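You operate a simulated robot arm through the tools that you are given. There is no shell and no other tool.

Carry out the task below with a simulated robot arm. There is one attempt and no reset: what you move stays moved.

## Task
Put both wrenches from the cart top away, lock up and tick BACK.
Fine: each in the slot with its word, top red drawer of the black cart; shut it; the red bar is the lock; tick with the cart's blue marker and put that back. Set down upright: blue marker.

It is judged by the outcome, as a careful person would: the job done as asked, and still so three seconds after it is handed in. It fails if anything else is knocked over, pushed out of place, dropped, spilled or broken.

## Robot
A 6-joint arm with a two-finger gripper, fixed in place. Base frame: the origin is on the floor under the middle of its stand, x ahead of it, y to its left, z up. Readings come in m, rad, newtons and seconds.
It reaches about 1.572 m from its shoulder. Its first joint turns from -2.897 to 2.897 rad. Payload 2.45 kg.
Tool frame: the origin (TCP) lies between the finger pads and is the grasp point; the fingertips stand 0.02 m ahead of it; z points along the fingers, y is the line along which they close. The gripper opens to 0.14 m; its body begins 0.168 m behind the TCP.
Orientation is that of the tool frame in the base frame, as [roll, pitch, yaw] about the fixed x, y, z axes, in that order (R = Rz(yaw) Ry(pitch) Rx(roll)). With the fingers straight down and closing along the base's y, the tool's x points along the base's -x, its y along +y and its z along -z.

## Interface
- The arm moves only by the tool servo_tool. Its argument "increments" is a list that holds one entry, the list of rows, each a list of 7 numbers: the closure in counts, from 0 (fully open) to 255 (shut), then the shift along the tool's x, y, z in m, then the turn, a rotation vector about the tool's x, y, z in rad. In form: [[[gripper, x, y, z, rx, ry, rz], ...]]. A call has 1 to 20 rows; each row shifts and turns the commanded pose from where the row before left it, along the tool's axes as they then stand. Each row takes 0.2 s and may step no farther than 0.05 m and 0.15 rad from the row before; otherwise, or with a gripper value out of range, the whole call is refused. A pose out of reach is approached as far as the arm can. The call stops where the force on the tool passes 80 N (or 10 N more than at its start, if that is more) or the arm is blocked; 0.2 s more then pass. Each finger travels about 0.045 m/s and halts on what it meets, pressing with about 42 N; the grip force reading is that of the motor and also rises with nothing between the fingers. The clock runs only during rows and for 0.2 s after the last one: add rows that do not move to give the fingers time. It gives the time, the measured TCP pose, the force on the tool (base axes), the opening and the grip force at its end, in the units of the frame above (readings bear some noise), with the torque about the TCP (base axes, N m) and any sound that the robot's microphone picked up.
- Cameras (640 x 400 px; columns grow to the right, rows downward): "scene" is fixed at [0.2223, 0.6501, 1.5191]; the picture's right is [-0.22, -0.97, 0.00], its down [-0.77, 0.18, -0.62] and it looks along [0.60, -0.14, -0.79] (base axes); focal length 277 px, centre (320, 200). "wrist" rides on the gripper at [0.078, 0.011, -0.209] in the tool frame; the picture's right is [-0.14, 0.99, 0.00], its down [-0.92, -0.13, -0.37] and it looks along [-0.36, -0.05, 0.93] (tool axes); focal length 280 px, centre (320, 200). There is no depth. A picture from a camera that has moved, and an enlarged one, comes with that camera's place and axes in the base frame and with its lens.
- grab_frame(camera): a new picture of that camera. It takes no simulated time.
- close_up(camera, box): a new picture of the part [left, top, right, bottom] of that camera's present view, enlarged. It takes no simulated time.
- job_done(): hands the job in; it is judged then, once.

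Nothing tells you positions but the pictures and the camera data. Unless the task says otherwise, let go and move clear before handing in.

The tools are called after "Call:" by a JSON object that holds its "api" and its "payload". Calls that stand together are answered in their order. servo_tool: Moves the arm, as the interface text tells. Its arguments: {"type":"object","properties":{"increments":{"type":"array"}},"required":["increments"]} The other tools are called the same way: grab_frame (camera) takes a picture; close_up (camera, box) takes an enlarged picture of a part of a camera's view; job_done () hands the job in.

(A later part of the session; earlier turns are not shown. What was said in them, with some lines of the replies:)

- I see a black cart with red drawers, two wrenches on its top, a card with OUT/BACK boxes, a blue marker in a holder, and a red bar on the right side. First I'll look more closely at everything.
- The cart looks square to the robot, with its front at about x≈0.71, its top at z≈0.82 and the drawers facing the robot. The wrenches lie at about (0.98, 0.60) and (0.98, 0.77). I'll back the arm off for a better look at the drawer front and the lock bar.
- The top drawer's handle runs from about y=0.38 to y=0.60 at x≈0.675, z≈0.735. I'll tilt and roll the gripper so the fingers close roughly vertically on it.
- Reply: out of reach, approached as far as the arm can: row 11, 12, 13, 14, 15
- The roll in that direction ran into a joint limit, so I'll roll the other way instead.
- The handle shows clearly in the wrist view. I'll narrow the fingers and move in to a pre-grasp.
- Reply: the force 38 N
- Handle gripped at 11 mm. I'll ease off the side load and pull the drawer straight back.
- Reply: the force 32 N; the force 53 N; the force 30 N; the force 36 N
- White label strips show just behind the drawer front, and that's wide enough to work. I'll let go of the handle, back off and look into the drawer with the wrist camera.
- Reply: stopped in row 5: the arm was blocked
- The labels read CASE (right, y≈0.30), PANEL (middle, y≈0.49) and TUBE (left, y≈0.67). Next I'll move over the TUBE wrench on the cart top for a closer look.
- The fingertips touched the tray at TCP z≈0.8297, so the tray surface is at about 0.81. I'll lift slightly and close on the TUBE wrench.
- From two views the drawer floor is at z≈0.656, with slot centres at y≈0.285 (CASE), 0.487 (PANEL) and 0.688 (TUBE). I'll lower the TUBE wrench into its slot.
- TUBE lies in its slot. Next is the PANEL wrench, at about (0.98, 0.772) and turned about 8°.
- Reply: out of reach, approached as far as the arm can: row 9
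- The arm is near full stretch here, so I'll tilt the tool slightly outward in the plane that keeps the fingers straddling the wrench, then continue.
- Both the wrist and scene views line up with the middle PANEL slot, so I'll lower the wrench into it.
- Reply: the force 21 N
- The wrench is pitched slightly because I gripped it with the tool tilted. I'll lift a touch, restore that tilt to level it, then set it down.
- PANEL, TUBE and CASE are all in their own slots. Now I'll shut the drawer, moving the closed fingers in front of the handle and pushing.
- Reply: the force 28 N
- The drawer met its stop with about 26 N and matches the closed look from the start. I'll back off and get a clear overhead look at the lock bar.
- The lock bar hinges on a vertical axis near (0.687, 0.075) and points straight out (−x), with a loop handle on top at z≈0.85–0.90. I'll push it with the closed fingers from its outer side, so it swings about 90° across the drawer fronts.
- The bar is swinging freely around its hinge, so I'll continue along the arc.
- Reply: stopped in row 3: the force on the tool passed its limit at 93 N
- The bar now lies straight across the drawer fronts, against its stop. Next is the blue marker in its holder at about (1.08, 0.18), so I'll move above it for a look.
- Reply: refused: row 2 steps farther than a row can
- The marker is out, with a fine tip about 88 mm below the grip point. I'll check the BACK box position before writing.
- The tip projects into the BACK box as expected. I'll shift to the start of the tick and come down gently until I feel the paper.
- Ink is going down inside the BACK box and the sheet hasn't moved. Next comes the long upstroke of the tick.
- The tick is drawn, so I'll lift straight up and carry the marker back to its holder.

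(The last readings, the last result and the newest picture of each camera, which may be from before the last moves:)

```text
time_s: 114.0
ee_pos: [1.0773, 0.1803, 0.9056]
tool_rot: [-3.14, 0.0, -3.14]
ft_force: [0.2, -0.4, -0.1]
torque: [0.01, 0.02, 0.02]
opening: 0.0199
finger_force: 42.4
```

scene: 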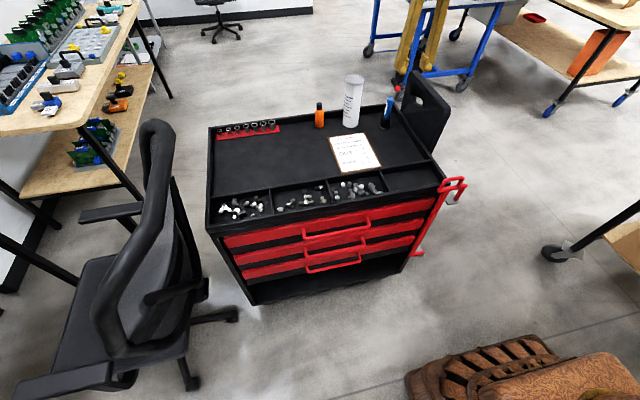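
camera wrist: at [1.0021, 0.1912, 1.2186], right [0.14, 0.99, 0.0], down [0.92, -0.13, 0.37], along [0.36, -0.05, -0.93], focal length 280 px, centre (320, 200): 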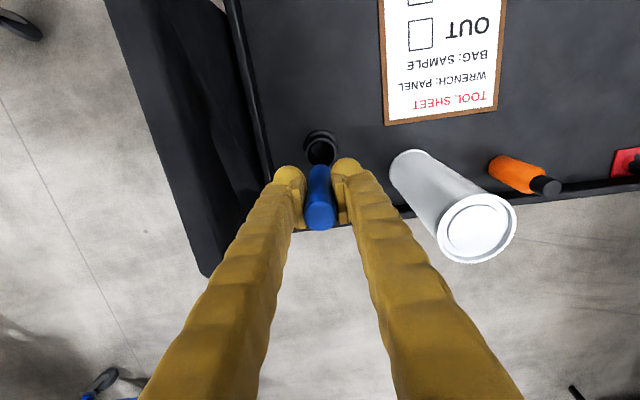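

Call:
{"api": "servo_tool", "payload": {"increments": [[[255, 0, 0, 0.0015, 0, 0, 0], [255, 0, 0, 0.001, 0, 0, 0], [255, 0, 0, 0, 0, 0, 0]]]}}

Call:
{"api": "close_up", "payload": {"camera": "scene", "box": [360, 80, 420, 140]}}

```text
time_s: 114.8
ee_pos: [1.0778, 0.1804, 0.9034]
tool_rot: [-3.139, 0.0, -3.141]
ft_force: [-0.9, -0.3, -0.7]
torque: [0.01, -0.03, -0.05]
opening: 0.0204
finger_force: 42.0
```

```text
6.67 times, centred on (390, 110) of scene
camera zoom: at [0.2223, 0.6501, 1.5191], right [-0.22, -0.97, 0.0], down [-0.77, 0.18, -0.62], along [0.6, -0.14, -0.79], focal length 1844 px, centre (-147, 800)
```

zoom: 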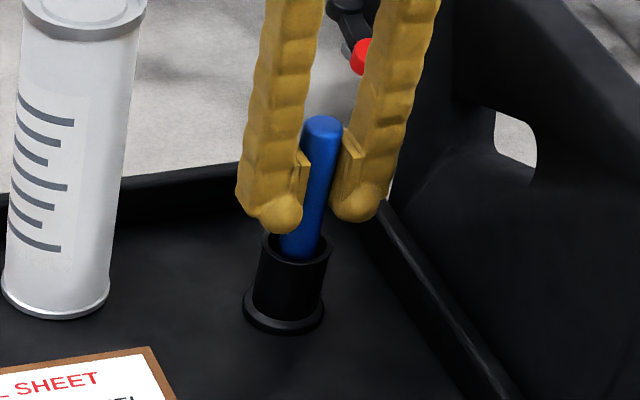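

The marker is back to its original depth in the holder. I'll release and rise straight up.

Call:
{"api": "servo_tool", "payload": {"increments": [[[255, 0, 0, 0.0008, 0, 0, 0], [225, 0, 0, 0, 0, 0, 0], [200, 0, 0, 0, 0, 0, 0], [165, 0, 0, 0, 0, 0, 0], [160, 0, 0, 0, 0, 0, 0], [160, 0, 0, 0, 0, 0, 0], [160, 0, 0, -0.01, 0, 0, 0], [160, 0, 0, -0.03, 0, 0, 0], [160, 0, 0, -0.04, 0, 0, 0], [160, 0, 0, -0.04, 0, 0, 0], [160, 0, 0, -0.04, 0, 0, 0], [160, 0, 0, -0.03, 0, 0, 0], [160, 0, 0, 0, 0, 0, 0]]]}}

Call:
{"api": "close_up", "payload": {"camera": "scene", "box": [340, 60, 440, 140]}}

Call:
{"api": "grab_frame", "payload": {"camera": "wrist"}}

```text
time_s: 117.6
ee_pos: [1.076, 0.1808, 1.0903]
tool_rot: [-3.136, 0.0, -3.141]
ft_force: [-0.5, -0.3, 0.4]
torque: [0.0, -0.01, -0.02]
opening: 0.0521
finger_force: 0.0
```

```text
5.00 times, centred on (390, 100) of scene
camera zoom: at [0.2223, 0.6501, 1.5191], right [-0.22, -0.97, 0.0], down [-0.77, 0.18, -0.62], along [0.6, -0.14, -0.79], focal length 1383 px, centre (-30, 700)
```

zoom: 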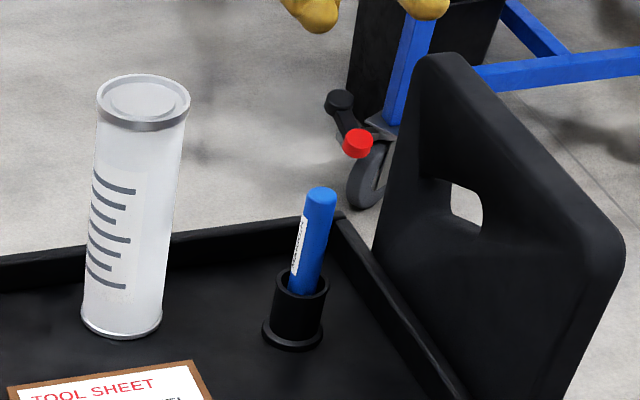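

```text
taken
camera wrist: at [0.9986, 0.1928, 1.2988], right [0.14, 0.99, 0.0], down [0.92, -0.13, 0.37], along [0.36, -0.05, -0.93], focal length 280 px, centre (320, 200)
```

wrist: 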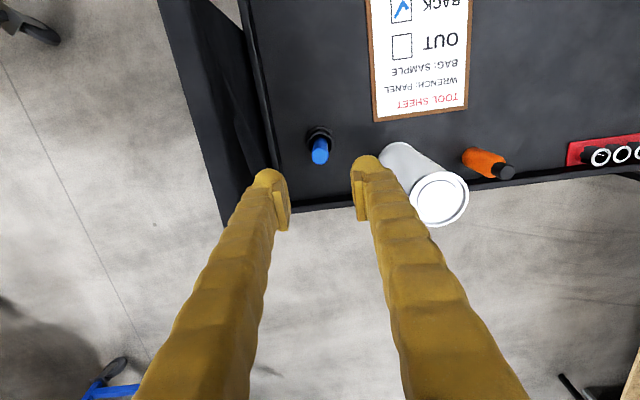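

The marker stands upright in its holder and BACK is ticked. I'll move clear and check the drawer and the lock from the front.

Call:
{"api": "servo_tool", "payload": {"increments": [[[160, 0.02, 0, -0.03, 0, 0, 0], [160, 0.043, 0.012, 0, 0, 0, 0], [160, 0.043, 0.012, 0, 0, 0, 0], [160, 0.043, 0.012, 0, 0, 0, 0], [160, 0.043, 0.012, 0, 0, 0, 0], [160, 0.043, 0.012, 0, 0, 0, 0], [160, 0.043, 0.012, 0, 0, 0, 0], [160, 0.043, 0.012, 0, 0, 0, 0], [160, 0.043, 0.012, 0, 0, 0, 0], [160, 0.043, 0.012, 0, 0, 0, 0], [160, 0.043, 0.012, 0, 0, 0, 0], [160, 0.043, 0.012, 0, 0, 0, 0], [160, 0.043, 0.012, 0, 0, 0, 0], [160, 0, 0, 0, 0, -0.14, 0], [160, 0, 0, 0, 0, -0.14, 0], [160, 0, 0, 0, 0, -0.14, 0], [160, 0, 0, 0, 0, -0.14, 0], [160, 0, 0, 0, 0, 0, 0]]]}}

Call:
{"api": "grab_frame", "payload": {"camera": "wrist"}}

Call:
{"api": "grab_frame", "payload": {"camera": "scene"}}

```text
time_s: 121.4
ee_pos: [0.5412, 0.3241, 1.1214]
tool_rot: [-3.138, 0.56, -3.14]
ft_force: [0.0, 0.2, 0.5]
torque: [0.0, 0.03, -0.01]
opening: 0.0522
finger_force: 0.1
```

```text
taken
camera wrist: at [0.3644, 0.3369, 1.2559], right [0.12, 0.99, 0.07], down [0.58, -0.13, 0.8], along [0.8, -0.05, -0.59], focal length 280 px, centre (320, 200)
```

wrist: 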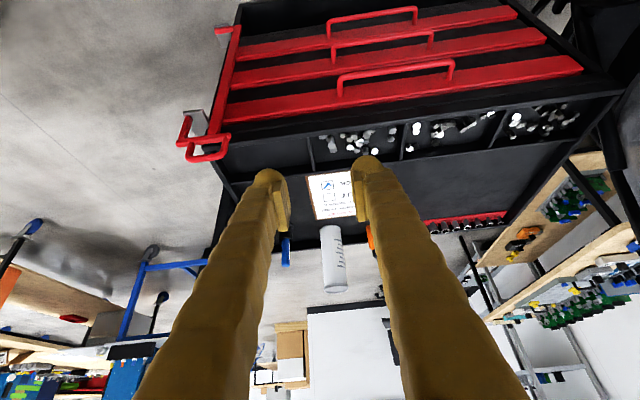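

```text
taken
```

scene: 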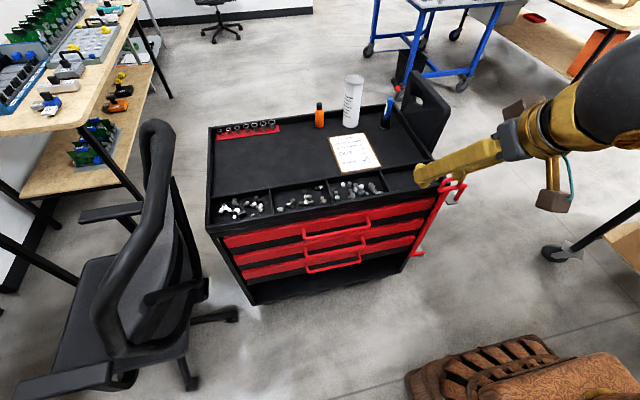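

Call:
{"api": "close_up", "payload": {"camera": "wrist", "box": [160, 10, 320, 180]}}

Call:
{"api": "close_up", "payload": {"camera": "wrist", "box": [200, 0, 620, 170]}}

Call:
{"api": "close_up", "payload": {"camera": "scene", "box": [200, 100, 480, 310]}}

```text
2.35 times, centred on (240, 95) of wrist
camera zoom: at [0.3644, 0.3369, 1.2559], right [0.12, 0.99, 0.07], down [0.58, -0.13, 0.8], along [0.8, -0.05, -0.59], focal length 660 px, centre (508, 447)
```

zoom: 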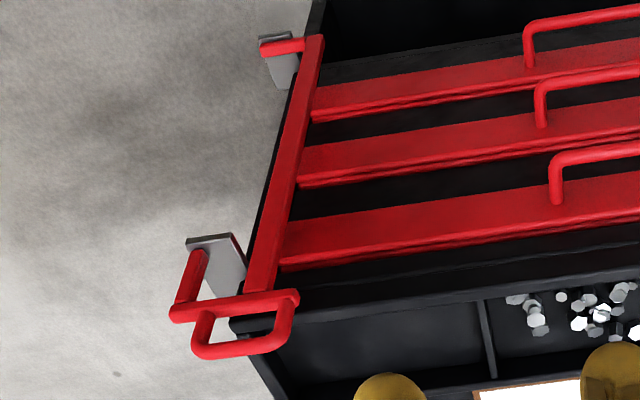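

```text
1.52 times, centred on (410, 85) of wrist
camera zoom: at [0.3644, 0.3369, 1.2559], right [0.12, 0.99, 0.07], down [0.58, -0.13, 0.8], along [0.8, -0.05, -0.59], focal length 427 px, centre (183, 375)
```

zoom: 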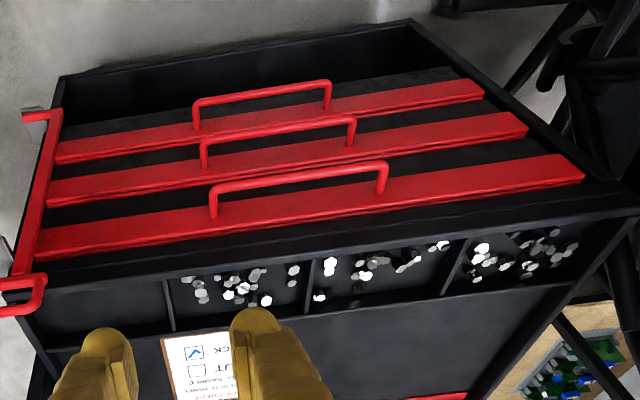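

```text
1.90 times, centred on (340, 205) of scene
camera zoom: at [0.2223, 0.6501, 1.5191], right [-0.22, -0.97, 0.0], down [-0.77, 0.18, -0.62], along [0.6, -0.14, -0.79], focal length 527 px, centre (282, 190)
```

zoom: 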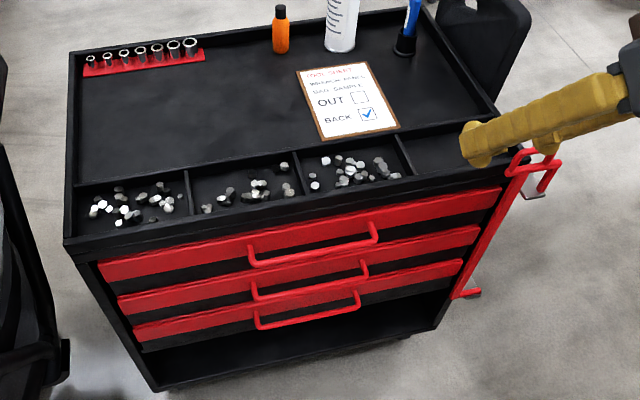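

The drawers are flush, the red bar lies square across them against its stop, BACK is ticked and the marker is upright in its holder. Nothing else looks moved and the arm is clear, so I'm handing the job in.

Call:
{"api": "job_done", "payload": {}}

```text
The job is handed in.
```

The job is handed in, and everything on your list is done.

- **Wrenches:** the PANEL and TUBE wrenches are each in the slot with their own word in the top red drawer. The CASE wrench that was already in there stayed in its slot.
- **Drawer and lock:** the drawer is shut. The red bar is swung about 90° across the drawer fronts, up against its stop. I heard no click, and I didn't try pulling a drawer against the bar.
- **Tick:** there is a blue tick inside the BACK box. The OUT box is untouched and the sheet did not move.
- **Marker:** the blue marker is back upright in its holder.

In the last pictures nothing else on the cart looked knocked or moved. The gripper is empty and clear of the cart. I did not reopen the drawer, so where the wrenches lie rests on what I saw just before closing it slowly.
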